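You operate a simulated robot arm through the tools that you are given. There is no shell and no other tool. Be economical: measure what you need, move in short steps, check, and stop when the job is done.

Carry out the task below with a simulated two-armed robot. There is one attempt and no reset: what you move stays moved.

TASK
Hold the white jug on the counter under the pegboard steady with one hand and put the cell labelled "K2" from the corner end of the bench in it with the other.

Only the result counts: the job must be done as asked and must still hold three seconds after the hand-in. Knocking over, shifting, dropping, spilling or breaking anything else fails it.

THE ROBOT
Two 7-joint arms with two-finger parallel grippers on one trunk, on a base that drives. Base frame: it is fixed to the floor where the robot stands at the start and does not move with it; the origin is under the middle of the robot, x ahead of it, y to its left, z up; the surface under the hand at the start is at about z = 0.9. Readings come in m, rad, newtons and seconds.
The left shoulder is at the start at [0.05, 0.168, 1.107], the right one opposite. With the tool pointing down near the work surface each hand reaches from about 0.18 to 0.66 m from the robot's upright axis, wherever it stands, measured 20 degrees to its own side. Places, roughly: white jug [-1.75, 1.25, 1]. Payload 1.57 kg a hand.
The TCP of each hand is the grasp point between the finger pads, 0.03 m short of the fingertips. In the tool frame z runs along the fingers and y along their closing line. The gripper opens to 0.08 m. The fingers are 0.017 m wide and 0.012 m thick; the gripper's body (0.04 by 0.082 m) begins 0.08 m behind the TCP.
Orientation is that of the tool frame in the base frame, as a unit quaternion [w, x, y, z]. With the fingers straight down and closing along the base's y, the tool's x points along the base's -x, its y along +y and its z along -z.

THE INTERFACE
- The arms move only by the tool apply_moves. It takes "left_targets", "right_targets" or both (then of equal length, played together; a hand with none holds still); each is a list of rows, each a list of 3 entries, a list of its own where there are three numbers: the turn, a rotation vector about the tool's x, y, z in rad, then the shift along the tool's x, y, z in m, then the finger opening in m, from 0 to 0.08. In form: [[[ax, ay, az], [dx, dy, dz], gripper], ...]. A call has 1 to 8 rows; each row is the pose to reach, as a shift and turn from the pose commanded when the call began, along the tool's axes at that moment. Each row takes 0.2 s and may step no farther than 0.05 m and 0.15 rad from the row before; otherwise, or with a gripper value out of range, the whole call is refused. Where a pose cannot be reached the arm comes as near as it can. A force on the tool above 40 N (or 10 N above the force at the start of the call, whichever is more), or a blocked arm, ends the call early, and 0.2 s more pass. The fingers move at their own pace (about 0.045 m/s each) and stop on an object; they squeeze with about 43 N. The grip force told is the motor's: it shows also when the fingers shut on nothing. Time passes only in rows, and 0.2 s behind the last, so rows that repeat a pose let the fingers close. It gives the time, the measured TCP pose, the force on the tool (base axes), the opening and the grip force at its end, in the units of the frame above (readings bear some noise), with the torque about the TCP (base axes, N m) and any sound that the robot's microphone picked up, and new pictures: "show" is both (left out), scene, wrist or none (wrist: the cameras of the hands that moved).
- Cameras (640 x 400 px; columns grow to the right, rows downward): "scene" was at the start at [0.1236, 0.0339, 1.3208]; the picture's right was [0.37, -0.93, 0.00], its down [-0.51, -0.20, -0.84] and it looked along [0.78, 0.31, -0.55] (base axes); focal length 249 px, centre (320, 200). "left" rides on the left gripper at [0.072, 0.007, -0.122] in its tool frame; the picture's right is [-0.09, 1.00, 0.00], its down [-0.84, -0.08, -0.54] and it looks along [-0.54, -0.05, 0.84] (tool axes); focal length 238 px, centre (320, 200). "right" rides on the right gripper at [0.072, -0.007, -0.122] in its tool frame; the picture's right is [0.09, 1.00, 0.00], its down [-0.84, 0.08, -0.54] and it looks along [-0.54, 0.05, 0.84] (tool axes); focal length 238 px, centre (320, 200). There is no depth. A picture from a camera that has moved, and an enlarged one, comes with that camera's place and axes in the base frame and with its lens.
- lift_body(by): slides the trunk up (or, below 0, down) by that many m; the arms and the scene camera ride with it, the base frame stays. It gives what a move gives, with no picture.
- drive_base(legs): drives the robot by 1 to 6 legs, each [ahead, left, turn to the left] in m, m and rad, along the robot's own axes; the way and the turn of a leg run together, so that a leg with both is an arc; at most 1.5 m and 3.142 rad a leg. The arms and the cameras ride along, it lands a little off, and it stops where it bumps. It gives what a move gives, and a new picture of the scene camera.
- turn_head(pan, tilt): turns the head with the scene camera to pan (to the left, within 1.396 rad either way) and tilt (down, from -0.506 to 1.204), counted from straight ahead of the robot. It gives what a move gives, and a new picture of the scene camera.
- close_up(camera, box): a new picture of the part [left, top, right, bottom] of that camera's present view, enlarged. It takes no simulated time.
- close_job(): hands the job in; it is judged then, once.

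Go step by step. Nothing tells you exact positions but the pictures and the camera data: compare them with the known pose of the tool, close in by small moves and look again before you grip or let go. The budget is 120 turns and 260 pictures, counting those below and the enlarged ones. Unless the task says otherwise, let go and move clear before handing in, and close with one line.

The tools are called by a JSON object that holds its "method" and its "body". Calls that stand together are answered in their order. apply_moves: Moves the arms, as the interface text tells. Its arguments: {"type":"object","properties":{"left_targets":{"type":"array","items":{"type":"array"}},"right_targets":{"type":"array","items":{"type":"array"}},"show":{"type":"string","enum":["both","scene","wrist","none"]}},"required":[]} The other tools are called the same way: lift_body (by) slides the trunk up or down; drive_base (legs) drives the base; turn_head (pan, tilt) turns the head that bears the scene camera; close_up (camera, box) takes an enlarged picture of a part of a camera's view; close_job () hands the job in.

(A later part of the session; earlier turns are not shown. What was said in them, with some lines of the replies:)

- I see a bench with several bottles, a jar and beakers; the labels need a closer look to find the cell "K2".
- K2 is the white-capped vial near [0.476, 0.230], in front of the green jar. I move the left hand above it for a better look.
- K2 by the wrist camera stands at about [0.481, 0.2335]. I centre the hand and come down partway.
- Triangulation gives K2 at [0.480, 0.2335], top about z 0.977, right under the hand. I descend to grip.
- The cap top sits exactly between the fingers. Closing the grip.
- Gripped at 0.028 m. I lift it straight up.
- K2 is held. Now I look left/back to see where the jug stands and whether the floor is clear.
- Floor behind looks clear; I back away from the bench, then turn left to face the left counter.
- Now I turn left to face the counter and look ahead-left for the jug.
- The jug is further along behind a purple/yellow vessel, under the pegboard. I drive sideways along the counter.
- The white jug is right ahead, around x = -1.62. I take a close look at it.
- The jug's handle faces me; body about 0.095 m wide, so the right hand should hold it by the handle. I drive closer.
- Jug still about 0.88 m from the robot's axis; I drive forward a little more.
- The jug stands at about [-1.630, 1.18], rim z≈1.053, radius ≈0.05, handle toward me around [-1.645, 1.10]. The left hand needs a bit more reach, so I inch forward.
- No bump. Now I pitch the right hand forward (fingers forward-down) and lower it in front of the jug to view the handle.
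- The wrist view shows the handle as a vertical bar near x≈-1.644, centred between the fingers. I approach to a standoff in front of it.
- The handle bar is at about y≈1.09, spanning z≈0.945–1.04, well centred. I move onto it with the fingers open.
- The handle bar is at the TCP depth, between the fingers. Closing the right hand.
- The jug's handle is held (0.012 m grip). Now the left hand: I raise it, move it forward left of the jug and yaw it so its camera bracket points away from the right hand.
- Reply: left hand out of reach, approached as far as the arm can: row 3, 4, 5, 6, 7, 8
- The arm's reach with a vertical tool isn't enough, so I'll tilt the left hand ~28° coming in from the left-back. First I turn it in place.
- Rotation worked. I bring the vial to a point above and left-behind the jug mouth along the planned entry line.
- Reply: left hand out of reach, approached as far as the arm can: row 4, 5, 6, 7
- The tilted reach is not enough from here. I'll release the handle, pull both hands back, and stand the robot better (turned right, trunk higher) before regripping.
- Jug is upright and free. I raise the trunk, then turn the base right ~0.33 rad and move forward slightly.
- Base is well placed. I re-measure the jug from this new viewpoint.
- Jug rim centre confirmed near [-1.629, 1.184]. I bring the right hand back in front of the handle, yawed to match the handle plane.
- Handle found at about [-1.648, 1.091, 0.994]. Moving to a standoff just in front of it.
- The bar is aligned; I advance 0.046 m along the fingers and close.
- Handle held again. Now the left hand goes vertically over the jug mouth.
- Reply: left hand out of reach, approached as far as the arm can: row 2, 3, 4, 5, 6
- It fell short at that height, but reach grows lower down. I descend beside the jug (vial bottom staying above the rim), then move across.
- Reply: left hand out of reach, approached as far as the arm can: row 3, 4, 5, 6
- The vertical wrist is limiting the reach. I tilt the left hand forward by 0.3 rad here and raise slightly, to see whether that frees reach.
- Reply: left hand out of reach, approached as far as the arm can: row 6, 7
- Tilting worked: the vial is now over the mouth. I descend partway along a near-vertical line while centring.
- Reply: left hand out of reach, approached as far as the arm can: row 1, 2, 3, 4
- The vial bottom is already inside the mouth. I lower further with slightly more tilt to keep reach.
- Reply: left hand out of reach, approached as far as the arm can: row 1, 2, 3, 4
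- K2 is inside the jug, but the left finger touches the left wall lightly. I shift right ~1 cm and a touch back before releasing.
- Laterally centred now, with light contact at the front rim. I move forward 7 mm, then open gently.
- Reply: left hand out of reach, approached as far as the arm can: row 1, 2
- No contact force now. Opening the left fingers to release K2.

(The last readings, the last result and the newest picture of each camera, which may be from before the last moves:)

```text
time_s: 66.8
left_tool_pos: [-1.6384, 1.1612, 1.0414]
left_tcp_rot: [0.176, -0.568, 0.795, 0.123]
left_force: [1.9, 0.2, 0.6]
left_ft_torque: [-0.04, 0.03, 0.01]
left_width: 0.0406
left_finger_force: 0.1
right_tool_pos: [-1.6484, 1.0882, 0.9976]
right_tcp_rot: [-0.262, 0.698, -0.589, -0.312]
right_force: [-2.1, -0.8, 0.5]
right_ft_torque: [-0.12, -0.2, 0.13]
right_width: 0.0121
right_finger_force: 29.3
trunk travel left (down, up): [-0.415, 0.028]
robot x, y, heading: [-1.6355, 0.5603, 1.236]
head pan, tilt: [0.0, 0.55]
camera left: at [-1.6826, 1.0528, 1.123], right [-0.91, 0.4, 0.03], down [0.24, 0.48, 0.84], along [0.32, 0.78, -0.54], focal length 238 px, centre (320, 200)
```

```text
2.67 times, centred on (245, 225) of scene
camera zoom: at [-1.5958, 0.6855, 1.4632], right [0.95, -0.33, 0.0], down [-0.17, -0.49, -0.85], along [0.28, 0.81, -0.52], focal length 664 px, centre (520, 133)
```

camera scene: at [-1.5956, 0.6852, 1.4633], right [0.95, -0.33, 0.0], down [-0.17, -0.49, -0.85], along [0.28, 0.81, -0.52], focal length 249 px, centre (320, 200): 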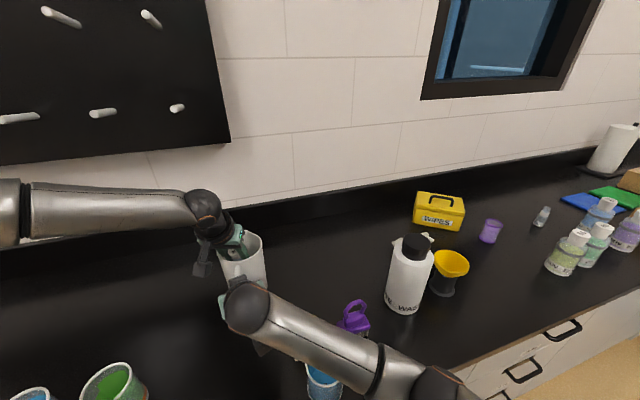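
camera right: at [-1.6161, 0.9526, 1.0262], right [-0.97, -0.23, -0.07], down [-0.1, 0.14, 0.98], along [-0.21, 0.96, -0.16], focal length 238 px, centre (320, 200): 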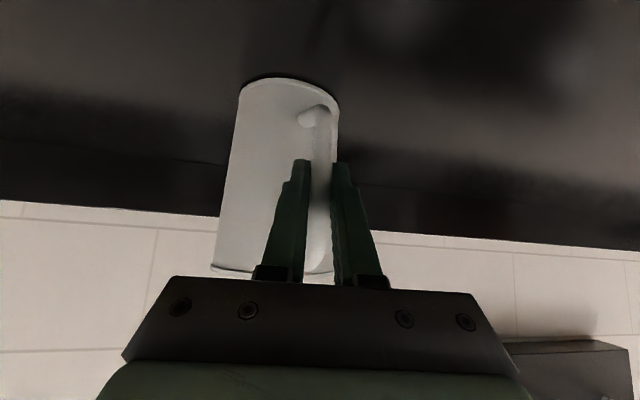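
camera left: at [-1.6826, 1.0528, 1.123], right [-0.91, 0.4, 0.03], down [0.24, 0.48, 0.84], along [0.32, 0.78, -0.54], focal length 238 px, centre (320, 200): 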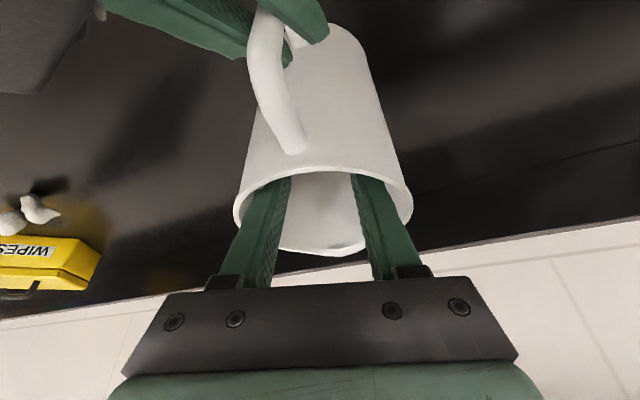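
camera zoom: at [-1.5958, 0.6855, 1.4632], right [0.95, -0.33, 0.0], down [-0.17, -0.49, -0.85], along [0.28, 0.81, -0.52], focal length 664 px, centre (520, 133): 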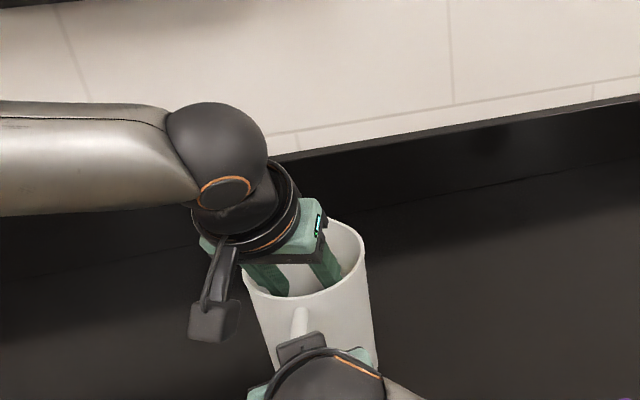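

K2 has dropped into the jug. I withdraw the left hand along its own axis, fingers slightly narrowed.

{"method": "apply_moves", "body": {"left_targets": [[[0, 0, 0], [0, 0, 0], 0.03], [[0, 0, 0], [0, 0, -0.025], 0.03], [[0, 0, 0], [0, 0, -0.06], 0.03], [[0, 0, 0], [0, 0, -0.1], 0.03], [[0, 0, 0], [0, 0, -0.145], 0.03], [[0, 0, 0], [0, 0.04, -0.17], 0.03], [[0, 0, 0], [0, 0.085, -0.18], 0.03], [[0, 0, 0], [0, 0.13, -0.18], 0.03]]}}

{"method": "close_up", "body": {"camera": "scene", "box": [170, 200, 310, 320]}}

```text
time_s: 68.6
left_tool_pos: [-1.7876, 1.1323, 1.2053]
left_tcp_rot: [0.175, -0.569, 0.794, 0.123]
left_force: [0.0, 0.1, 0.2]
left_ft_torque: [-0.03, -0.04, -0.04]
left_width: 0.0303
left_finger_force: 0.1
right_tool_pos: [-1.6481, 1.0889, 0.9984]
right_tcp_rot: [-0.265, 0.697, -0.589, -0.311]
right_force: [-1.1, -0.9, 0.8]
right_ft_torque: [0.01, -0.02, -0.01]
right_width: 0.0122
right_finger_force: 29.3
trunk travel left (down, up): [-0.415, 0.028]
robot x, y, heading: [-1.6393, 0.5642, 1.239]
head pan, tilt: [0.0, 0.55]
camera scene: at [-1.5967, 0.6856, 1.4632], right [0.95, -0.33, 0.0], down [-0.17, -0.49, -0.85], along [0.28, 0.81, -0.52], focal length 249 px, centre (320, 200)
camera left: at [-1.8315, 1.0244, 1.2869], right [-0.91, 0.4, 0.03], down [0.24, 0.48, 0.84], along [0.32, 0.78, -0.54], focal length 238 px, centre (320, 200)
```

scene: 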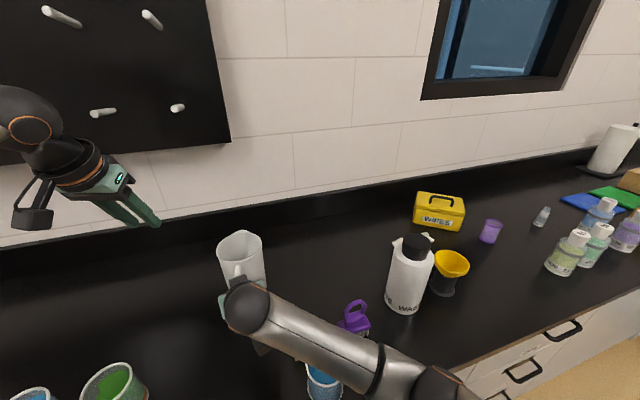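
left: 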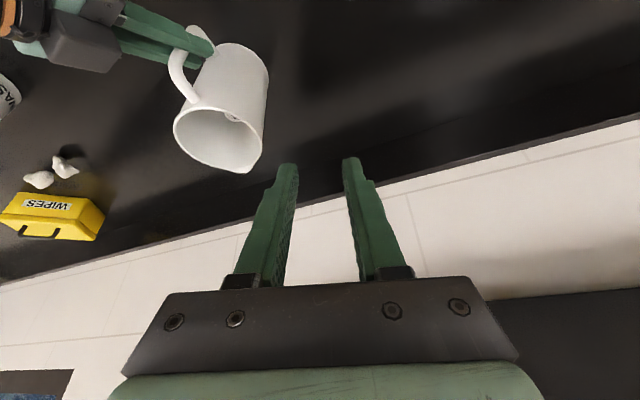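

```text
3.33 times, centred on (240, 260) of scene
camera zoom: at [-1.5967, 0.6856, 1.4632], right [0.95, -0.33, 0.0], down [-0.17, -0.49, -0.85], along [0.28, 0.81, -0.52], focal length 830 px, centre (587, 0)
```

zoom: 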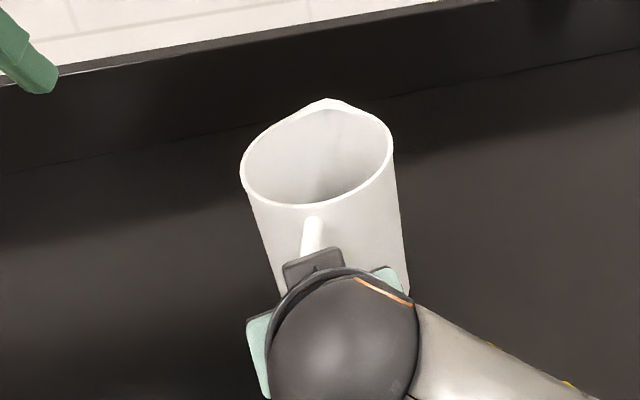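

K2's cap is visible inside the jug from the left camera. Now I release the handle and back the right hand off along its approach line.

{"method": "apply_moves", "body": {"right_targets": [[[0, 0, 0], [0, 0, 0], 0.02], [[0, 0, 0], [0, 0, 0], 0.045], [[0, 0, 0], [0, 0, 0], 0.08], [[0, 0, 0], [0, 0, 0], 0.08], [[0, 0, 0], [0, 0, -0.03], 0.08], [[0, 0, 0], [0, 0, -0.07], 0.08], [[0, 0, 0], [0, 0, -0.11], 0.08], [[0, 0, 0], [0, 0, -0.15], 0.08]]}}

{"method": "close_up", "body": {"camera": "left", "box": [140, 10, 300, 190]}}

```text
time_s: 70.6
left_tool_pos: [-1.7852, 1.1325, 1.2058]
left_tcp_rot: [0.175, -0.568, 0.794, 0.123]
left_force: [-0.6, -1.2, 0.6]
left_ft_torque: [0.02, 0.01, -0.03]
left_width: 0.0301
left_finger_force: 0.1
right_tool_pos: [-1.5891, 1.0023, 1.1212]
right_tcp_rot: [-0.333, 0.683, -0.578, -0.297]
right_force: [-0.5, 0.1, -0.2]
right_ft_torque: [-0.01, 0.0, -0.01]
right_width: 0.0798
right_finger_force: 0.0
trunk travel left (down, up): [-0.415, 0.028]
robot x, y, heading: [-1.6366, 0.5623, 1.24]
head pan, tilt: [0.0, 0.55]
stopped in row 8 (right hand): the arm was blocked; the commanded pose is now the measured one
camera scene: at [-1.5958, 0.6857, 1.4632], right [0.95, -0.33, 0.0], down [-0.17, -0.49, -0.85], along [0.28, 0.81, -0.52], focal length 249 px, centre (320, 200)
camera right: at [-1.5683, 0.8625, 1.1392], right [-0.97, -0.16, -0.18], down [-0.19, 0.05, 0.98], along [-0.15, 0.99, -0.08], focal length 238 px, centre (320, 200)
```

scene: 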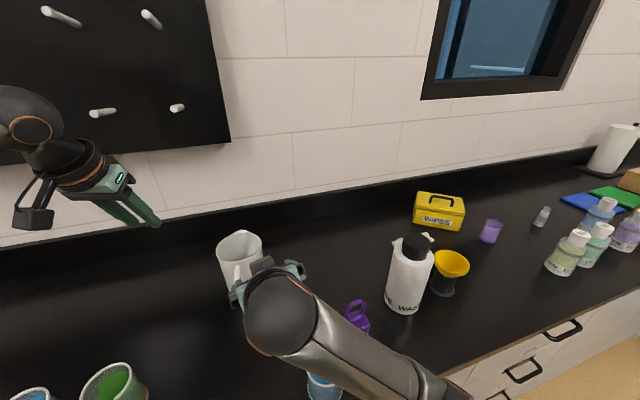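
right: 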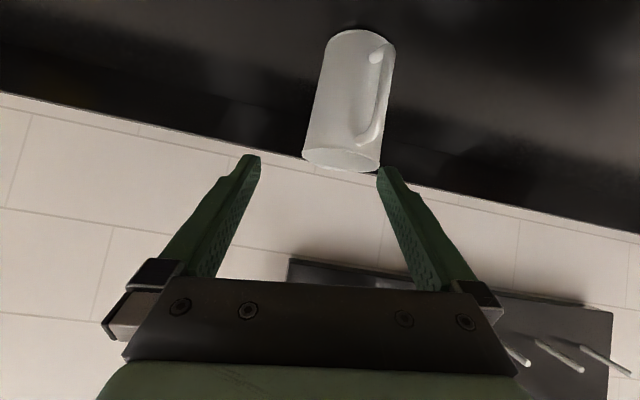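

```text
2.22 times, centred on (220, 100) of left
camera zoom: at [-1.8302, 1.0246, 1.2869], right [-0.92, 0.4, 0.03], down [0.24, 0.48, 0.84], along [0.32, 0.78, -0.54], focal length 530 px, centre (542, 422)
```

zoom: 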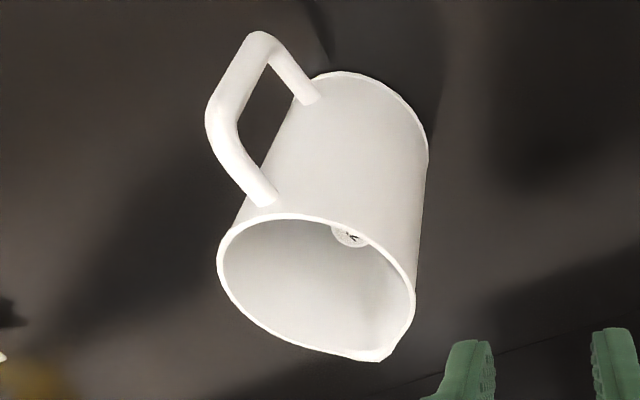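

K2 lies in the upright jug and both hands are off it. The right arm reported a block while retreating, so I check what it is near.

{"method": "turn_head", "body": {"pan": -0.2, "tilt": 0.95}}

```text
time_s: 71.4
left_tool_pos: [-1.7863, 1.1331, 1.205]
left_tcp_rot: [0.174, -0.569, 0.794, 0.124]
left_force: [0.0, -0.2, 0.3]
left_ft_torque: [0.01, -0.02, 0.0]
left_width: 0.0301
left_finger_force: 0.1
right_tool_pos: [-1.5885, 1.0008, 1.1221]
right_tcp_rot: [-0.333, 0.683, -0.579, -0.296]
right_force: [-0.3, 0.3, 0.4]
right_ft_torque: [0.01, 0.01, 0.03]
right_width: 0.08
right_finger_force: 0.1
trunk travel left (down, up): [-0.415, 0.028]
robot x, y, heading: [-1.6421, 0.5578, 1.24]
head pan, tilt: [-0.201, 0.949]
camera scene: at [-1.5881, 0.6633, 1.4303], right [0.86, -0.51, 0.0], down [-0.41, -0.7, -0.58], along [0.3, 0.5, -0.81], focal length 249 px, centre (320, 200)
```

scene: 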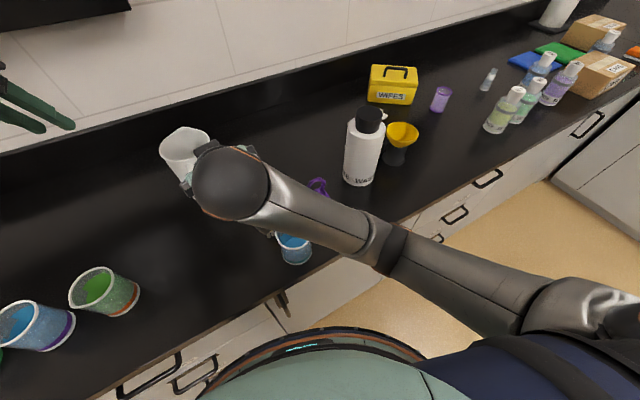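

All items on this side stand upright. I raise the right hand clear and check the yellow brush and cups beneath it.

{"method": "apply_moves", "body": {"right_targets": [[[0, 0, 0], [-0.02, -0.003, -0.016], 0.08], [[0, 0, 0], [-0.042, -0.006, -0.032], 0.08], [[0, 0, 0], [-0.063, -0.009, -0.048], 0.08], [[0, 0, 0], [-0.063, -0.009, -0.048], 0.08]]}}

{"method": "turn_head", "body": {"pan": 0.3, "tilt": 0.85}}

```text
time_s: 72.4
left_tool_pos: [-1.7866, 1.1329, 1.2061]
left_tcp_rot: [0.174, -0.569, 0.794, 0.122]
left_force: [0.2, 0.3, 0.8]
left_ft_torque: [0.01, -0.02, -0.02]
left_width: 0.0299
left_finger_force: 0.0
right_tool_pos: [-1.5891, 1.0021, 1.2006]
right_tcp_rot: [-0.331, 0.683, -0.579, -0.297]
right_force: [-0.4, 0.1, 0.4]
right_ft_torque: [0.01, -0.03, 0.0]
right_width: 0.0802
right_finger_force: 0.0
trunk travel left (down, up): [-0.415, 0.028]
robot x, y, heading: [-1.6437, 0.5623, 1.236]
head pan, tilt: [-0.201, 0.949]
camera scene: at [-1.5879, 0.6633, 1.4303], right [0.86, -0.51, 0.0], down [-0.41, -0.7, -0.58], along [0.3, 0.5, -0.81], focal length 249 px, centre (320, 200)
camera right: at [-1.5683, 0.8619, 1.2182], right [-0.97, -0.17, -0.18], down [-0.19, 0.06, 0.98], along [-0.15, 0.98, -0.09], focal length 238 px, centre (320, 200)
```

scene: 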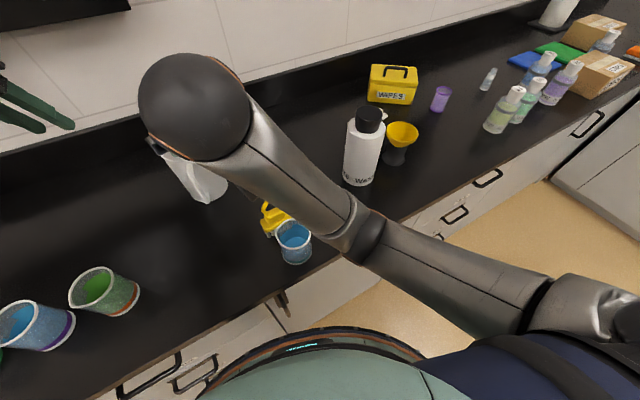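
right: 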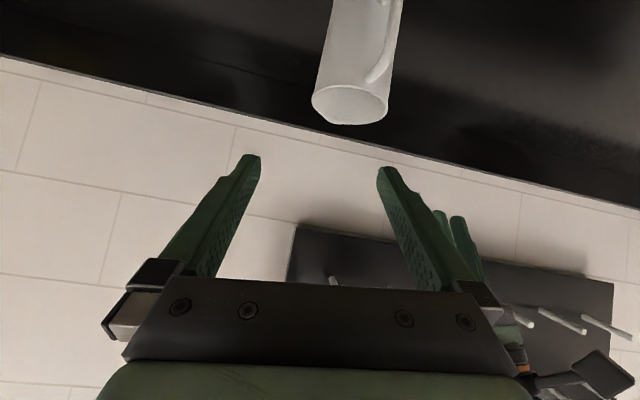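

```text
time_s: 73.4
left_tool_pos: [-1.7861, 1.1328, 1.2065]
left_tcp_rot: [0.175, -0.568, 0.795, 0.123]
left_force: [-0.5, -0.4, 0.1]
left_ft_torque: [0.01, -0.03, 0.01]
left_width: 0.0301
left_finger_force: 0.2
right_tool_pos: [-1.5896, 1.0022, 1.1993]
right_tcp_rot: [-0.331, 0.683, -0.578, -0.298]
right_force: [0.4, 0.1, -0.1]
right_ft_torque: [-0.03, 0.06, 0.01]
right_width: 0.0801
right_finger_force: 0.0
trunk travel left (down, up): [-0.415, 0.028]
robot x, y, heading: [-1.6381, 0.5623, 1.238]
head pan, tilt: [0.3, 0.85]
camera scene: at [-1.6225, 0.6787, 1.4378], right [1.0, -0.03, 0.0], down [-0.02, -0.75, -0.66], along [0.02, 0.66, -0.75], focal length 249 px, centre (320, 200)
```

scene: 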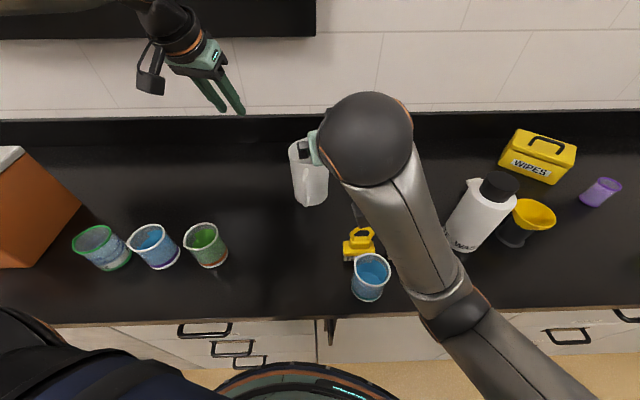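

Everything stands in place: the jug is upright with K2 inside, and both hands are open and clear of it. I hand in.

{"method": "close_job", "body": {}}

```text
The job is handed in.
```

K2 is in the white jug: I held the jug by its handle with the right hand, lowered K2 inside with the left and released it. It fell the last few centimetres, and both hands were clear before I handed in.
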